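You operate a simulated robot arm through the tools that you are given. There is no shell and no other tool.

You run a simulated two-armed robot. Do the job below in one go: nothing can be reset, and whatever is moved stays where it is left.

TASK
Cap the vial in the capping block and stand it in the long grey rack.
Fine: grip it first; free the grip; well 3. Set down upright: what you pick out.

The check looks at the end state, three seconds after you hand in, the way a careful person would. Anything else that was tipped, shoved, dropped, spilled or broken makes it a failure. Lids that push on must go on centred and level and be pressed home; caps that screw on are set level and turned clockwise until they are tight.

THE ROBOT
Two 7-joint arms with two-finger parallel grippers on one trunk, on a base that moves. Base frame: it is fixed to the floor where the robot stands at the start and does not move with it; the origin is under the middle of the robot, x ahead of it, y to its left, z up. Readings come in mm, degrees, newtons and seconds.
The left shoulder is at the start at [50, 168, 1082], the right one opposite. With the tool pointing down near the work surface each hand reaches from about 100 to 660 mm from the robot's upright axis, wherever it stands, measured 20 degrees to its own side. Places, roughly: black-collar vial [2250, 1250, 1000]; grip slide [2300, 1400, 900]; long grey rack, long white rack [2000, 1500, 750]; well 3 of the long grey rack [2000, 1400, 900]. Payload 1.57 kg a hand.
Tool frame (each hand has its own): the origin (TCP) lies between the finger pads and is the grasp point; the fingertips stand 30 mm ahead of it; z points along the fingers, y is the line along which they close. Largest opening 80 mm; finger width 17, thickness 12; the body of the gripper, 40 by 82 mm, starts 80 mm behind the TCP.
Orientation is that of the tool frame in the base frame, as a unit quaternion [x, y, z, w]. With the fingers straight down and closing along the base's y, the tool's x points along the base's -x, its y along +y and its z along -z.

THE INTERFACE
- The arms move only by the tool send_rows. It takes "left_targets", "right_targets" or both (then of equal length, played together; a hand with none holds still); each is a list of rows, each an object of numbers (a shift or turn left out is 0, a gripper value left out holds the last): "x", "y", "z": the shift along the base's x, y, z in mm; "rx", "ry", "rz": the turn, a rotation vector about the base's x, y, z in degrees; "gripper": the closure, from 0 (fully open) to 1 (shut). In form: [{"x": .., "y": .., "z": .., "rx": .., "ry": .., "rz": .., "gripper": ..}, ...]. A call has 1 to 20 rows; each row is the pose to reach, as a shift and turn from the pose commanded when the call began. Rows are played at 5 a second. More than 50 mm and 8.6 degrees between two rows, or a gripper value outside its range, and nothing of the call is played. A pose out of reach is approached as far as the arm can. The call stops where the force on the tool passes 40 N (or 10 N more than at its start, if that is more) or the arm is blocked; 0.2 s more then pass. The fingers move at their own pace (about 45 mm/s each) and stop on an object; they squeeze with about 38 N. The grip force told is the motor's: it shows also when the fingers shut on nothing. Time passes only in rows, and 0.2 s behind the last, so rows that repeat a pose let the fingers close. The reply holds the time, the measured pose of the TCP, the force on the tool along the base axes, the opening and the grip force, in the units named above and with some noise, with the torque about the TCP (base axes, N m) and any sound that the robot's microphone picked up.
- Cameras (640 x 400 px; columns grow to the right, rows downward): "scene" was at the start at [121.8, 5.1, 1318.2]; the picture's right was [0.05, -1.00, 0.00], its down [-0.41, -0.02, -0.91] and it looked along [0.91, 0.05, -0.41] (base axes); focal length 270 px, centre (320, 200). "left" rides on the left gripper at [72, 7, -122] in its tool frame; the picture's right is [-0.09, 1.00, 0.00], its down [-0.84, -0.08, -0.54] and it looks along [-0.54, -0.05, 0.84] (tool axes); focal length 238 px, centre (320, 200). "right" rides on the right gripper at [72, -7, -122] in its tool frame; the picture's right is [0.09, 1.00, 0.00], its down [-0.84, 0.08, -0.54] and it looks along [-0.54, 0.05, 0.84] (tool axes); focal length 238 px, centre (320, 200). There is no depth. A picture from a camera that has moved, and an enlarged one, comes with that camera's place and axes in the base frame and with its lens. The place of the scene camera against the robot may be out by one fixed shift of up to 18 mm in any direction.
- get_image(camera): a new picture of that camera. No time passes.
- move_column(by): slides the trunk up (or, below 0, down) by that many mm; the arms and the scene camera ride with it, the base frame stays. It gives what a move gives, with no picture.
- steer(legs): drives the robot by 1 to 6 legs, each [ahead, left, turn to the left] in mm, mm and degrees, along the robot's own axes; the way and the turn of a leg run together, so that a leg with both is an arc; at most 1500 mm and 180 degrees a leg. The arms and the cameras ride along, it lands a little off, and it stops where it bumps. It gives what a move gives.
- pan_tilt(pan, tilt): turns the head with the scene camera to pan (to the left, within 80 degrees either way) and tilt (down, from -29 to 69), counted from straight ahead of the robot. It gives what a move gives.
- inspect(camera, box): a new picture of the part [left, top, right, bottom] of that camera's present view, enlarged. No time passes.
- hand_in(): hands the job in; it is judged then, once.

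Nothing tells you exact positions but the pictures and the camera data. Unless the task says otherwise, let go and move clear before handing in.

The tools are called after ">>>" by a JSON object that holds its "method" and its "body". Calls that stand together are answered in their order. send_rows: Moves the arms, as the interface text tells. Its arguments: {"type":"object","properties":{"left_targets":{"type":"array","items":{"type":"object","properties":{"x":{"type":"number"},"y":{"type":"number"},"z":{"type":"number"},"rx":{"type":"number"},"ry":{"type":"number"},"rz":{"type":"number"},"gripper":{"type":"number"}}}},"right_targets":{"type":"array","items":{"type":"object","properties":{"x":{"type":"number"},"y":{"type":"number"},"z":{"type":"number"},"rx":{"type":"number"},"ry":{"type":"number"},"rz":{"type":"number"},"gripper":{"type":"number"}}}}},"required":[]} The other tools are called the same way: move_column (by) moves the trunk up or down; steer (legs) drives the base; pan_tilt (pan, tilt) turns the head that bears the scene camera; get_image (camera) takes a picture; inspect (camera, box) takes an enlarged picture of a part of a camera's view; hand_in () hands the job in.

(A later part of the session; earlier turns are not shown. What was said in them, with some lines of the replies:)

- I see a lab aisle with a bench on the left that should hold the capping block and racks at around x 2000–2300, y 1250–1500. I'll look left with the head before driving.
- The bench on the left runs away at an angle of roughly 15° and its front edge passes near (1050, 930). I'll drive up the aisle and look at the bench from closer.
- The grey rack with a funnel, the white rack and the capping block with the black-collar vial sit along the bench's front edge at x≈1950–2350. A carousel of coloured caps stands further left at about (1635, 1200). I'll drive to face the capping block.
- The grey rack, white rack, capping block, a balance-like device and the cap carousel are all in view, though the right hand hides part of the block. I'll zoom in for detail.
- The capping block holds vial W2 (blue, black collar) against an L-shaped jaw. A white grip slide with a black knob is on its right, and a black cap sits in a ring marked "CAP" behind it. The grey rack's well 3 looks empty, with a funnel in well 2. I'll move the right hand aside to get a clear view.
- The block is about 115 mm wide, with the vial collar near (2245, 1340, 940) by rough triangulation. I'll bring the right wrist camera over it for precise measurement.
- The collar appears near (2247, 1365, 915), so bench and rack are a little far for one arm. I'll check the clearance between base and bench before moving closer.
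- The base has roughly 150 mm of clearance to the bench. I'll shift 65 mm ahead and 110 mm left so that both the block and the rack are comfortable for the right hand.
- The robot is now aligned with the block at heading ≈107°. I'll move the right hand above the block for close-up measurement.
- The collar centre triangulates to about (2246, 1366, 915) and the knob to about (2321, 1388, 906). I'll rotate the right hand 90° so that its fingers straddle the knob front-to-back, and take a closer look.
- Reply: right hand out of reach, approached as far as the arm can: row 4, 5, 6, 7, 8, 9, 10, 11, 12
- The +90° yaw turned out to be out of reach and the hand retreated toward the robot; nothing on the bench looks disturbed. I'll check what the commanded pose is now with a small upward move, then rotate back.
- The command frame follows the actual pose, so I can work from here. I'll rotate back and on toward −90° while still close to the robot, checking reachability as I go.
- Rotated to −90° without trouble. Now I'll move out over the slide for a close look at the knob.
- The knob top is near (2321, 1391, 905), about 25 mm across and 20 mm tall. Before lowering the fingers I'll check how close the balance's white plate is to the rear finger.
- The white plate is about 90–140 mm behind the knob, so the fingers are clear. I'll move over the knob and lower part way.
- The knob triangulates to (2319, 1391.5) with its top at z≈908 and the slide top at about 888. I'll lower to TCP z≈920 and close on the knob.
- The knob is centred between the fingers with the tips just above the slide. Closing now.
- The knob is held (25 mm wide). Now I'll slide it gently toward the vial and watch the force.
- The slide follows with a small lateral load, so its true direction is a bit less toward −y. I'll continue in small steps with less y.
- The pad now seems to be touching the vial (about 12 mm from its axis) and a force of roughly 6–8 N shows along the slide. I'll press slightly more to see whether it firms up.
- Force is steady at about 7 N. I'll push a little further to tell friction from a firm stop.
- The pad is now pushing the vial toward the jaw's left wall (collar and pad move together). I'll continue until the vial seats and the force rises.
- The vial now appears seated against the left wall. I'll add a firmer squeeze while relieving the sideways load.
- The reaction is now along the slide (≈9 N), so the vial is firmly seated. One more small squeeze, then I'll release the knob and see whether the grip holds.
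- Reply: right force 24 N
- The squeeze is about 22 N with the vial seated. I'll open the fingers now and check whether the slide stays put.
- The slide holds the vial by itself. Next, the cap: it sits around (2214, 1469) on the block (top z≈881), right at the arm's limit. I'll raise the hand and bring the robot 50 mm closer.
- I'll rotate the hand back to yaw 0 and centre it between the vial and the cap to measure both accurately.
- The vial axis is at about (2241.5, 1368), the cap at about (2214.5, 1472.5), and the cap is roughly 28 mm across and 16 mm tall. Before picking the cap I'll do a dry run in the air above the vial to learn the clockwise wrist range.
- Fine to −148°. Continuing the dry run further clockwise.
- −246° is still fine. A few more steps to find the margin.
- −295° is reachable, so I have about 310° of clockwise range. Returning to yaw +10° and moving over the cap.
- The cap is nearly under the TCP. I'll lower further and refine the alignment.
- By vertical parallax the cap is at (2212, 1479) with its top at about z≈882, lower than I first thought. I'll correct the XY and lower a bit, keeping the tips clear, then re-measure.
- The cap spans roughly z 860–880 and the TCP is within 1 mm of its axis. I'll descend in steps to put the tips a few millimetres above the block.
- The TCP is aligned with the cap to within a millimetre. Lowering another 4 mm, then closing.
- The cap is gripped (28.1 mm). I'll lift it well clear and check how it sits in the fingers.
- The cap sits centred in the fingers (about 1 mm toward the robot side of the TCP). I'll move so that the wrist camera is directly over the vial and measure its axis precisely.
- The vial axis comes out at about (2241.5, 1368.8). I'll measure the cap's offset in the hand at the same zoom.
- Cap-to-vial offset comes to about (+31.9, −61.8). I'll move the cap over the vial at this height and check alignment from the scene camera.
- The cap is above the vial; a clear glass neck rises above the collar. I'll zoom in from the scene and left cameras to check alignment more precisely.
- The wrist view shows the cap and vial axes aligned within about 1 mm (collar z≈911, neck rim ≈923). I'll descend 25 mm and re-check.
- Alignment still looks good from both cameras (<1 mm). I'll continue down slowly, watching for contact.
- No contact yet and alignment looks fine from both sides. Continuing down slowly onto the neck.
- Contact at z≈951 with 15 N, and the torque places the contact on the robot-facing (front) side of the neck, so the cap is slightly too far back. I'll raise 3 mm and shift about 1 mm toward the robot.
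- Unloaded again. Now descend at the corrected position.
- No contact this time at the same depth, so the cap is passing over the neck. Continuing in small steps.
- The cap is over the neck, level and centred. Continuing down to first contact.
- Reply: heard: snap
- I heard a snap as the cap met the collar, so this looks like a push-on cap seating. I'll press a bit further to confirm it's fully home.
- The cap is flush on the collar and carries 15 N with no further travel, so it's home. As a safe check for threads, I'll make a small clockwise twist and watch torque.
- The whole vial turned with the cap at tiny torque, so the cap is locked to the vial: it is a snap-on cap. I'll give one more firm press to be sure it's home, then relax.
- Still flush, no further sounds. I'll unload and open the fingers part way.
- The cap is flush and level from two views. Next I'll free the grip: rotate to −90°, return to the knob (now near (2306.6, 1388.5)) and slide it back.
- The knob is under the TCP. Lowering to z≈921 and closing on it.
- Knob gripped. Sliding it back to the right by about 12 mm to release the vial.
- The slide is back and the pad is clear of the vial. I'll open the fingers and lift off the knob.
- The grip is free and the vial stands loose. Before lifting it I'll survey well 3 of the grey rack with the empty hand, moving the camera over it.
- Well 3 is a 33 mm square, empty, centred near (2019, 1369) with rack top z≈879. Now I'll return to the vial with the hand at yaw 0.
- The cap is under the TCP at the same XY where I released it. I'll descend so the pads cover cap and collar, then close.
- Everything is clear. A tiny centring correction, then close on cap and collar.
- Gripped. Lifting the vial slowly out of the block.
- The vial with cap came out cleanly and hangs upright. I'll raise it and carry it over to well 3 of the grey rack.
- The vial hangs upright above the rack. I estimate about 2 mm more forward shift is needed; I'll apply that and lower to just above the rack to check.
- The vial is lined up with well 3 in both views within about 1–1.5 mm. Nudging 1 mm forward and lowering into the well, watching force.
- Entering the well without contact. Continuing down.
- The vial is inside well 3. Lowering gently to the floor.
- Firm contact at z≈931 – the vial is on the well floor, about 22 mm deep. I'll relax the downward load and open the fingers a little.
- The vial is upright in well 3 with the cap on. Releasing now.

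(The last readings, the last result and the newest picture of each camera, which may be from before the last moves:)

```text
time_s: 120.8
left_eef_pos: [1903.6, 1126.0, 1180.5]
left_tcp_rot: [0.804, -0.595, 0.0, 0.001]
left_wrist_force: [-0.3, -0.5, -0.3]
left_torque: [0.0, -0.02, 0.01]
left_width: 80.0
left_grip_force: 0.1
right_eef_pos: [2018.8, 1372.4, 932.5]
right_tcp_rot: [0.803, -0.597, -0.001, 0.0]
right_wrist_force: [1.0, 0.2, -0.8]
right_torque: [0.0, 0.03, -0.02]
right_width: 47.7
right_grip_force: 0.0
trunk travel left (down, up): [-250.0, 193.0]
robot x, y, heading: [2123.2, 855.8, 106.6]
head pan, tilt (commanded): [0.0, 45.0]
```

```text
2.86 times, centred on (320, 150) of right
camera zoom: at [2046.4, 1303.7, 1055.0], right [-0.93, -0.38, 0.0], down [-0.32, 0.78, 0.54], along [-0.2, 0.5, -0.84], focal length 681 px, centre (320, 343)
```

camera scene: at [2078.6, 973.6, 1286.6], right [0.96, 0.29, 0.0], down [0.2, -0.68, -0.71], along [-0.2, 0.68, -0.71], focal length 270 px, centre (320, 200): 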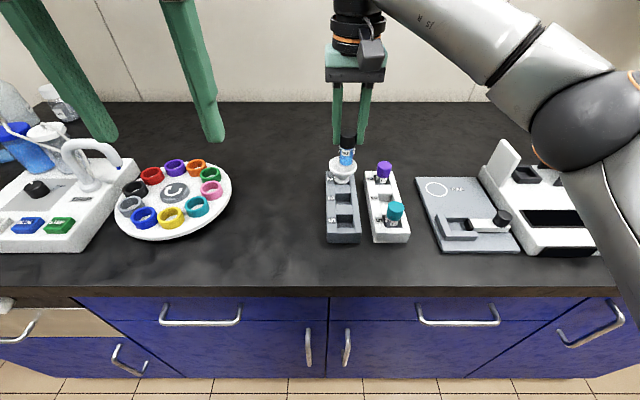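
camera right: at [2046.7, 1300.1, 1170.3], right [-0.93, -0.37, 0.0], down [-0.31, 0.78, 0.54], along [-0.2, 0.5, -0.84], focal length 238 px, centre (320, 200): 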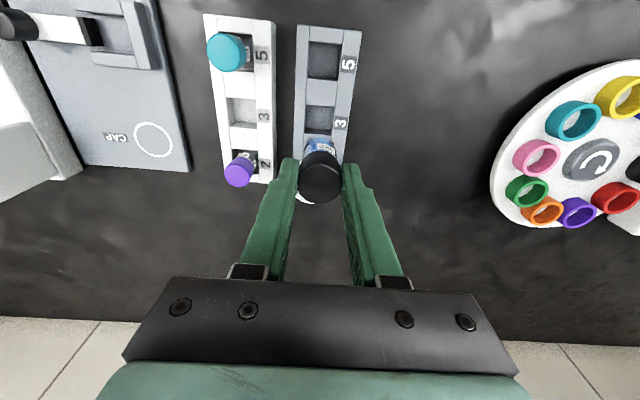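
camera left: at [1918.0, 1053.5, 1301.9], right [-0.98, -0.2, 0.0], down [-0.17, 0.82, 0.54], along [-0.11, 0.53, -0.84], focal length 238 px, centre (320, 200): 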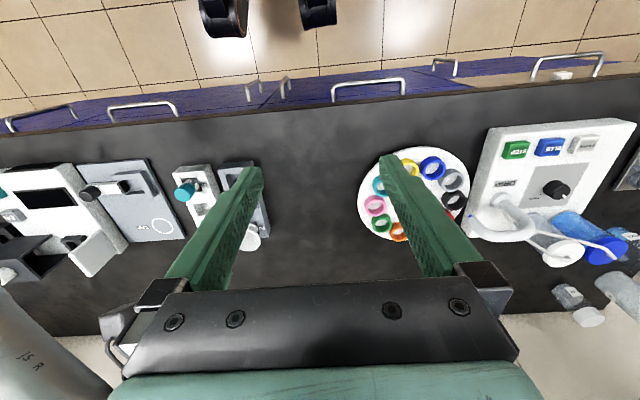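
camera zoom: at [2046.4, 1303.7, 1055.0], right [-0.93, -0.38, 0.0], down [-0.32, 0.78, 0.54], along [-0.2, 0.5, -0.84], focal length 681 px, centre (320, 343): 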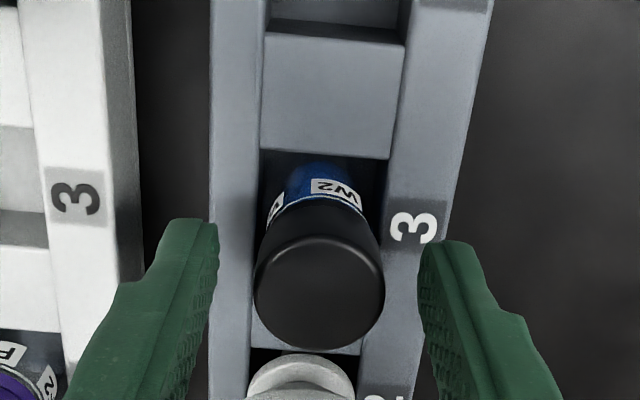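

The vial stands on its own in well 3. Raising the hand straight up and backing away, then a final look.

>>> {"method": "send_rows", "body": {"right_targets": [{"z": 20}, {"z": 50}, {"z": 90}, {"z": 130}, {"x": 25, "y": -40, "z": 150}, {"x": 45, "y": -80, "z": 150}, {"x": 80, "y": -110, "z": 150}, {"x": 80, "y": -110, "z": 150}]}}

>>> {"method": "get_image", "body": {"camera": "scene"}}

>>> {"method": "inspect", "body": {"camera": "scene", "box": [310, 140, 430, 255]}}

>>> {"method": "inspect", "body": {"camera": "scene", "box": [400, 130, 640, 270]}}

>>> {"method": "get_image", "body": {"camera": "right"}}

```text
refused: row 5 steps farther than a row can; nothing moved
```

```text
taken
camera scene: at [2078.4, 973.5, 1286.6], right [0.96, 0.29, 0.0], down [0.2, -0.68, -0.71], along [-0.2, 0.68, -0.71], focal length 270 px, centre (320, 200)
```

scene: 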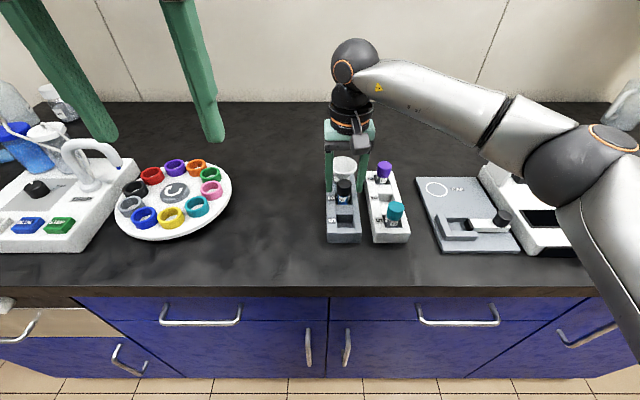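

```text
3.48 times, centred on (370, 198) of scene
camera zoom: at [2078.4, 973.5, 1286.6], right [0.96, 0.29, 0.0], down [0.2, -0.68, -0.71], along [-0.2, 0.68, -0.71], focal length 940 px, centre (146, 209)
```

zoom: 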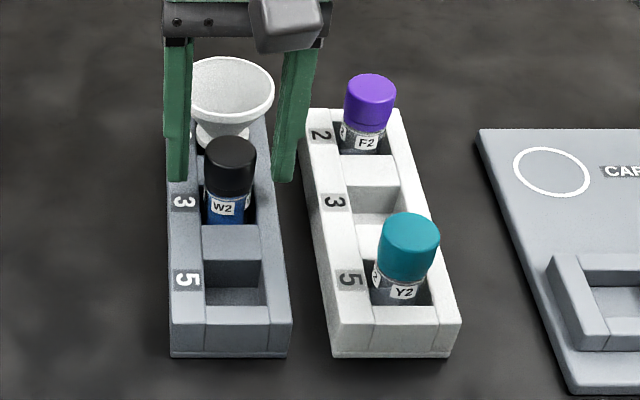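

```text
2.67 times, centred on (520, 200) of scene
camera zoom: at [2078.4, 973.5, 1286.6], right [0.96, 0.29, 0.0], down [0.2, -0.68, -0.71], along [-0.2, 0.68, -0.71], focal length 720 px, centre (-213, 200)
```

zoom: 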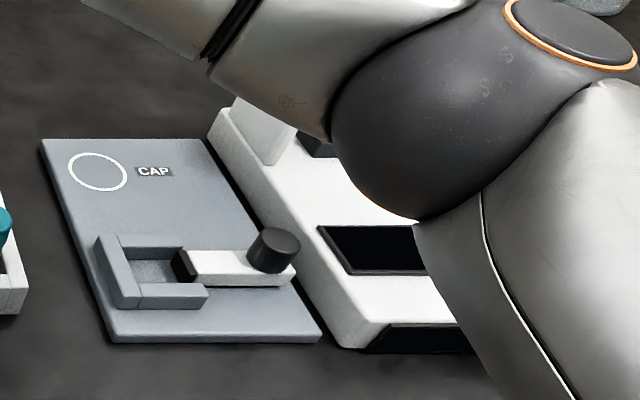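

```text
taken
camera right: at [2046.4, 1303.7, 1055.0], right [-0.93, -0.38, 0.0], down [-0.32, 0.78, 0.54], along [-0.2, 0.5, -0.84], focal length 238 px, centre (320, 200)
```

right: 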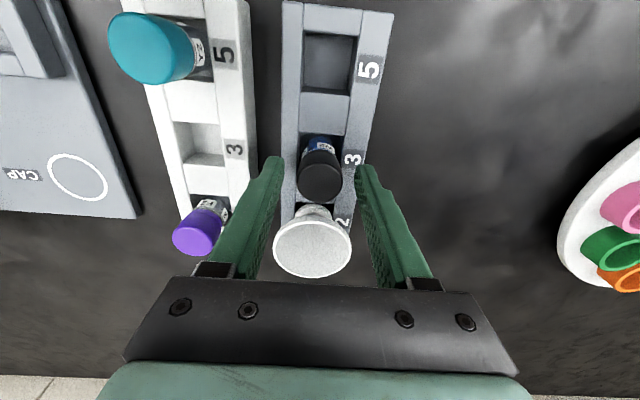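

The move was refused for one over-long step; nothing moved. Sending it again with smaller steps.

>>> {"method": "send_rows", "body": {"right_targets": [{"z": 15}, {"z": 40}, {"z": 75}, {"z": 110}, {"z": 130}, {"x": 12, "y": -40, "z": 135}, {"x": 24, "y": -80, "z": 135}, {"x": 30, "y": -100, "z": 135}]}}

>>> {"method": "get_image", "body": {"camera": "scene"}}

>>> {"method": "inspect", "body": {"camera": "scene", "box": [310, 140, 430, 255]}}

>>> {"method": "get_image", "body": {"camera": "right"}}

>>> {"method": "inspect", "body": {"camera": "right", "box": [240, 80, 400, 220]}}

```text
time_s: 122.6
left_eef_pos: [1902.7, 1125.4, 1180.7]
left_tcp_rot: [0.804, -0.595, 0.0, 0.0]
left_wrist_force: [-0.5, -0.2, -0.6]
left_torque: [0.03, 0.01, -0.06]
left_width: 79.8
left_grip_force: 0.1
right_eef_pos: [2050.6, 1271.1, 1068.0]
right_tcp_rot: [0.802, -0.597, 0.0, 0.001]
right_wrist_force: [0.0, 0.0, -0.5]
right_torque: [0.0, 0.01, -0.02]
right_width: 48.1
right_grip_force: 0.1
trunk travel left (down, up): [-250.0, 193.0]
robot x, y, heading: [2119.1, 857.9, 106.8]
head pan, tilt (commanded): [0.0, 45.0]
```

```text
taken
camera scene: at [2078.5, 973.4, 1286.6], right [0.96, 0.29, 0.0], down [0.2, -0.68, -0.71], along [-0.2, 0.68, -0.71], focal length 270 px, centre (320, 200)
```

scene: 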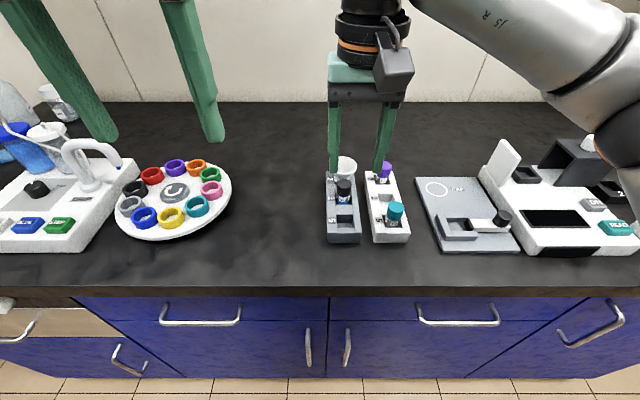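

```text
3.48 times, centred on (370, 198) of scene
camera zoom: at [2078.5, 973.4, 1286.6], right [0.96, 0.29, 0.0], down [0.2, -0.68, -0.71], along [-0.2, 0.68, -0.71], focal length 940 px, centre (146, 209)
```

zoom: 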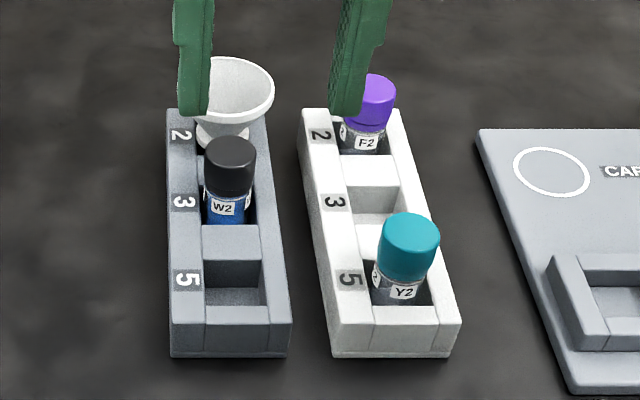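

```text
taken
camera right: at [2077.1, 1203.4, 1190.2], right [-0.93, -0.37, 0.0], down [-0.31, 0.78, 0.54], along [-0.2, 0.5, -0.84], focal length 238 px, centre (320, 200)
```

right: 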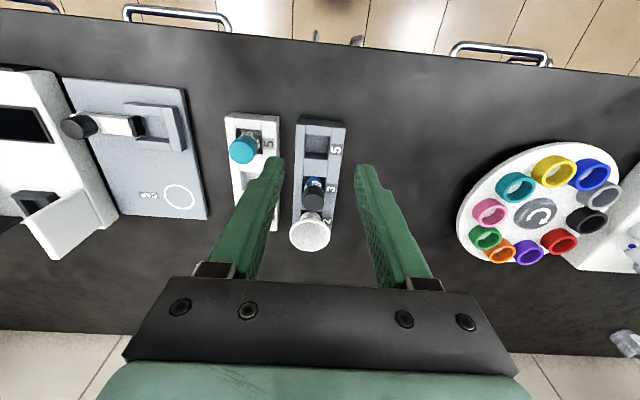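

```text
2.86 times, centred on (320, 150) of right
camera zoom: at [2077.1, 1203.4, 1190.2], right [-0.93, -0.37, 0.0], down [-0.31, 0.78, 0.54], along [-0.2, 0.5, -0.84], focal length 681 px, centre (320, 343)
```

zoom: 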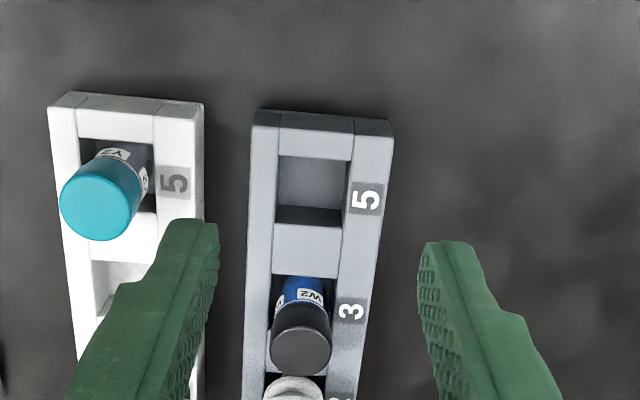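

Vial W2, with its black cap pressed home, stands upright in well 3 of the long grey rack. The grip slide is freed, the funnel and the other vials are where they were, and both hands are clear. Handing in.

>>> {"method": "hand_in", "body": {}}

```text
The job is handed in.
```

I capped the black-collar vial (W2) and stood it upright in well 3 of the long grey rack, and the job is handed in. No result has come back yet.

- **Grip first:** I slid the grip against the vial until it was seated firmly, and it held on its own after I let go of the knob.
- **Cap:** It went on level and centred and snapped at the collar, and I pressed it again to be sure it was home. A small clockwise test twist turned the whole vial with the cap, so I took it for a push-on cap rather than a screw cap.
- **First contact:** On my first try the cap touched the front edge of the neck with about 15 N. I lifted it, moved it about 1 mm toward the robot, and it then went on cleanly. I saw no damage.
- **Grip freed:** I slid the grip back to about where it started before lifting the vial out.
- **Surroundings:** In the last pictures the funnel, the other vials in view and the equipment on the bench look undisturbed, and both hands are clear.

Early on, the right arm backed up toward the robot when I asked for a turn it could not reach. It stayed above the bench, and nothing looked disturbed in the pictures afterwards.
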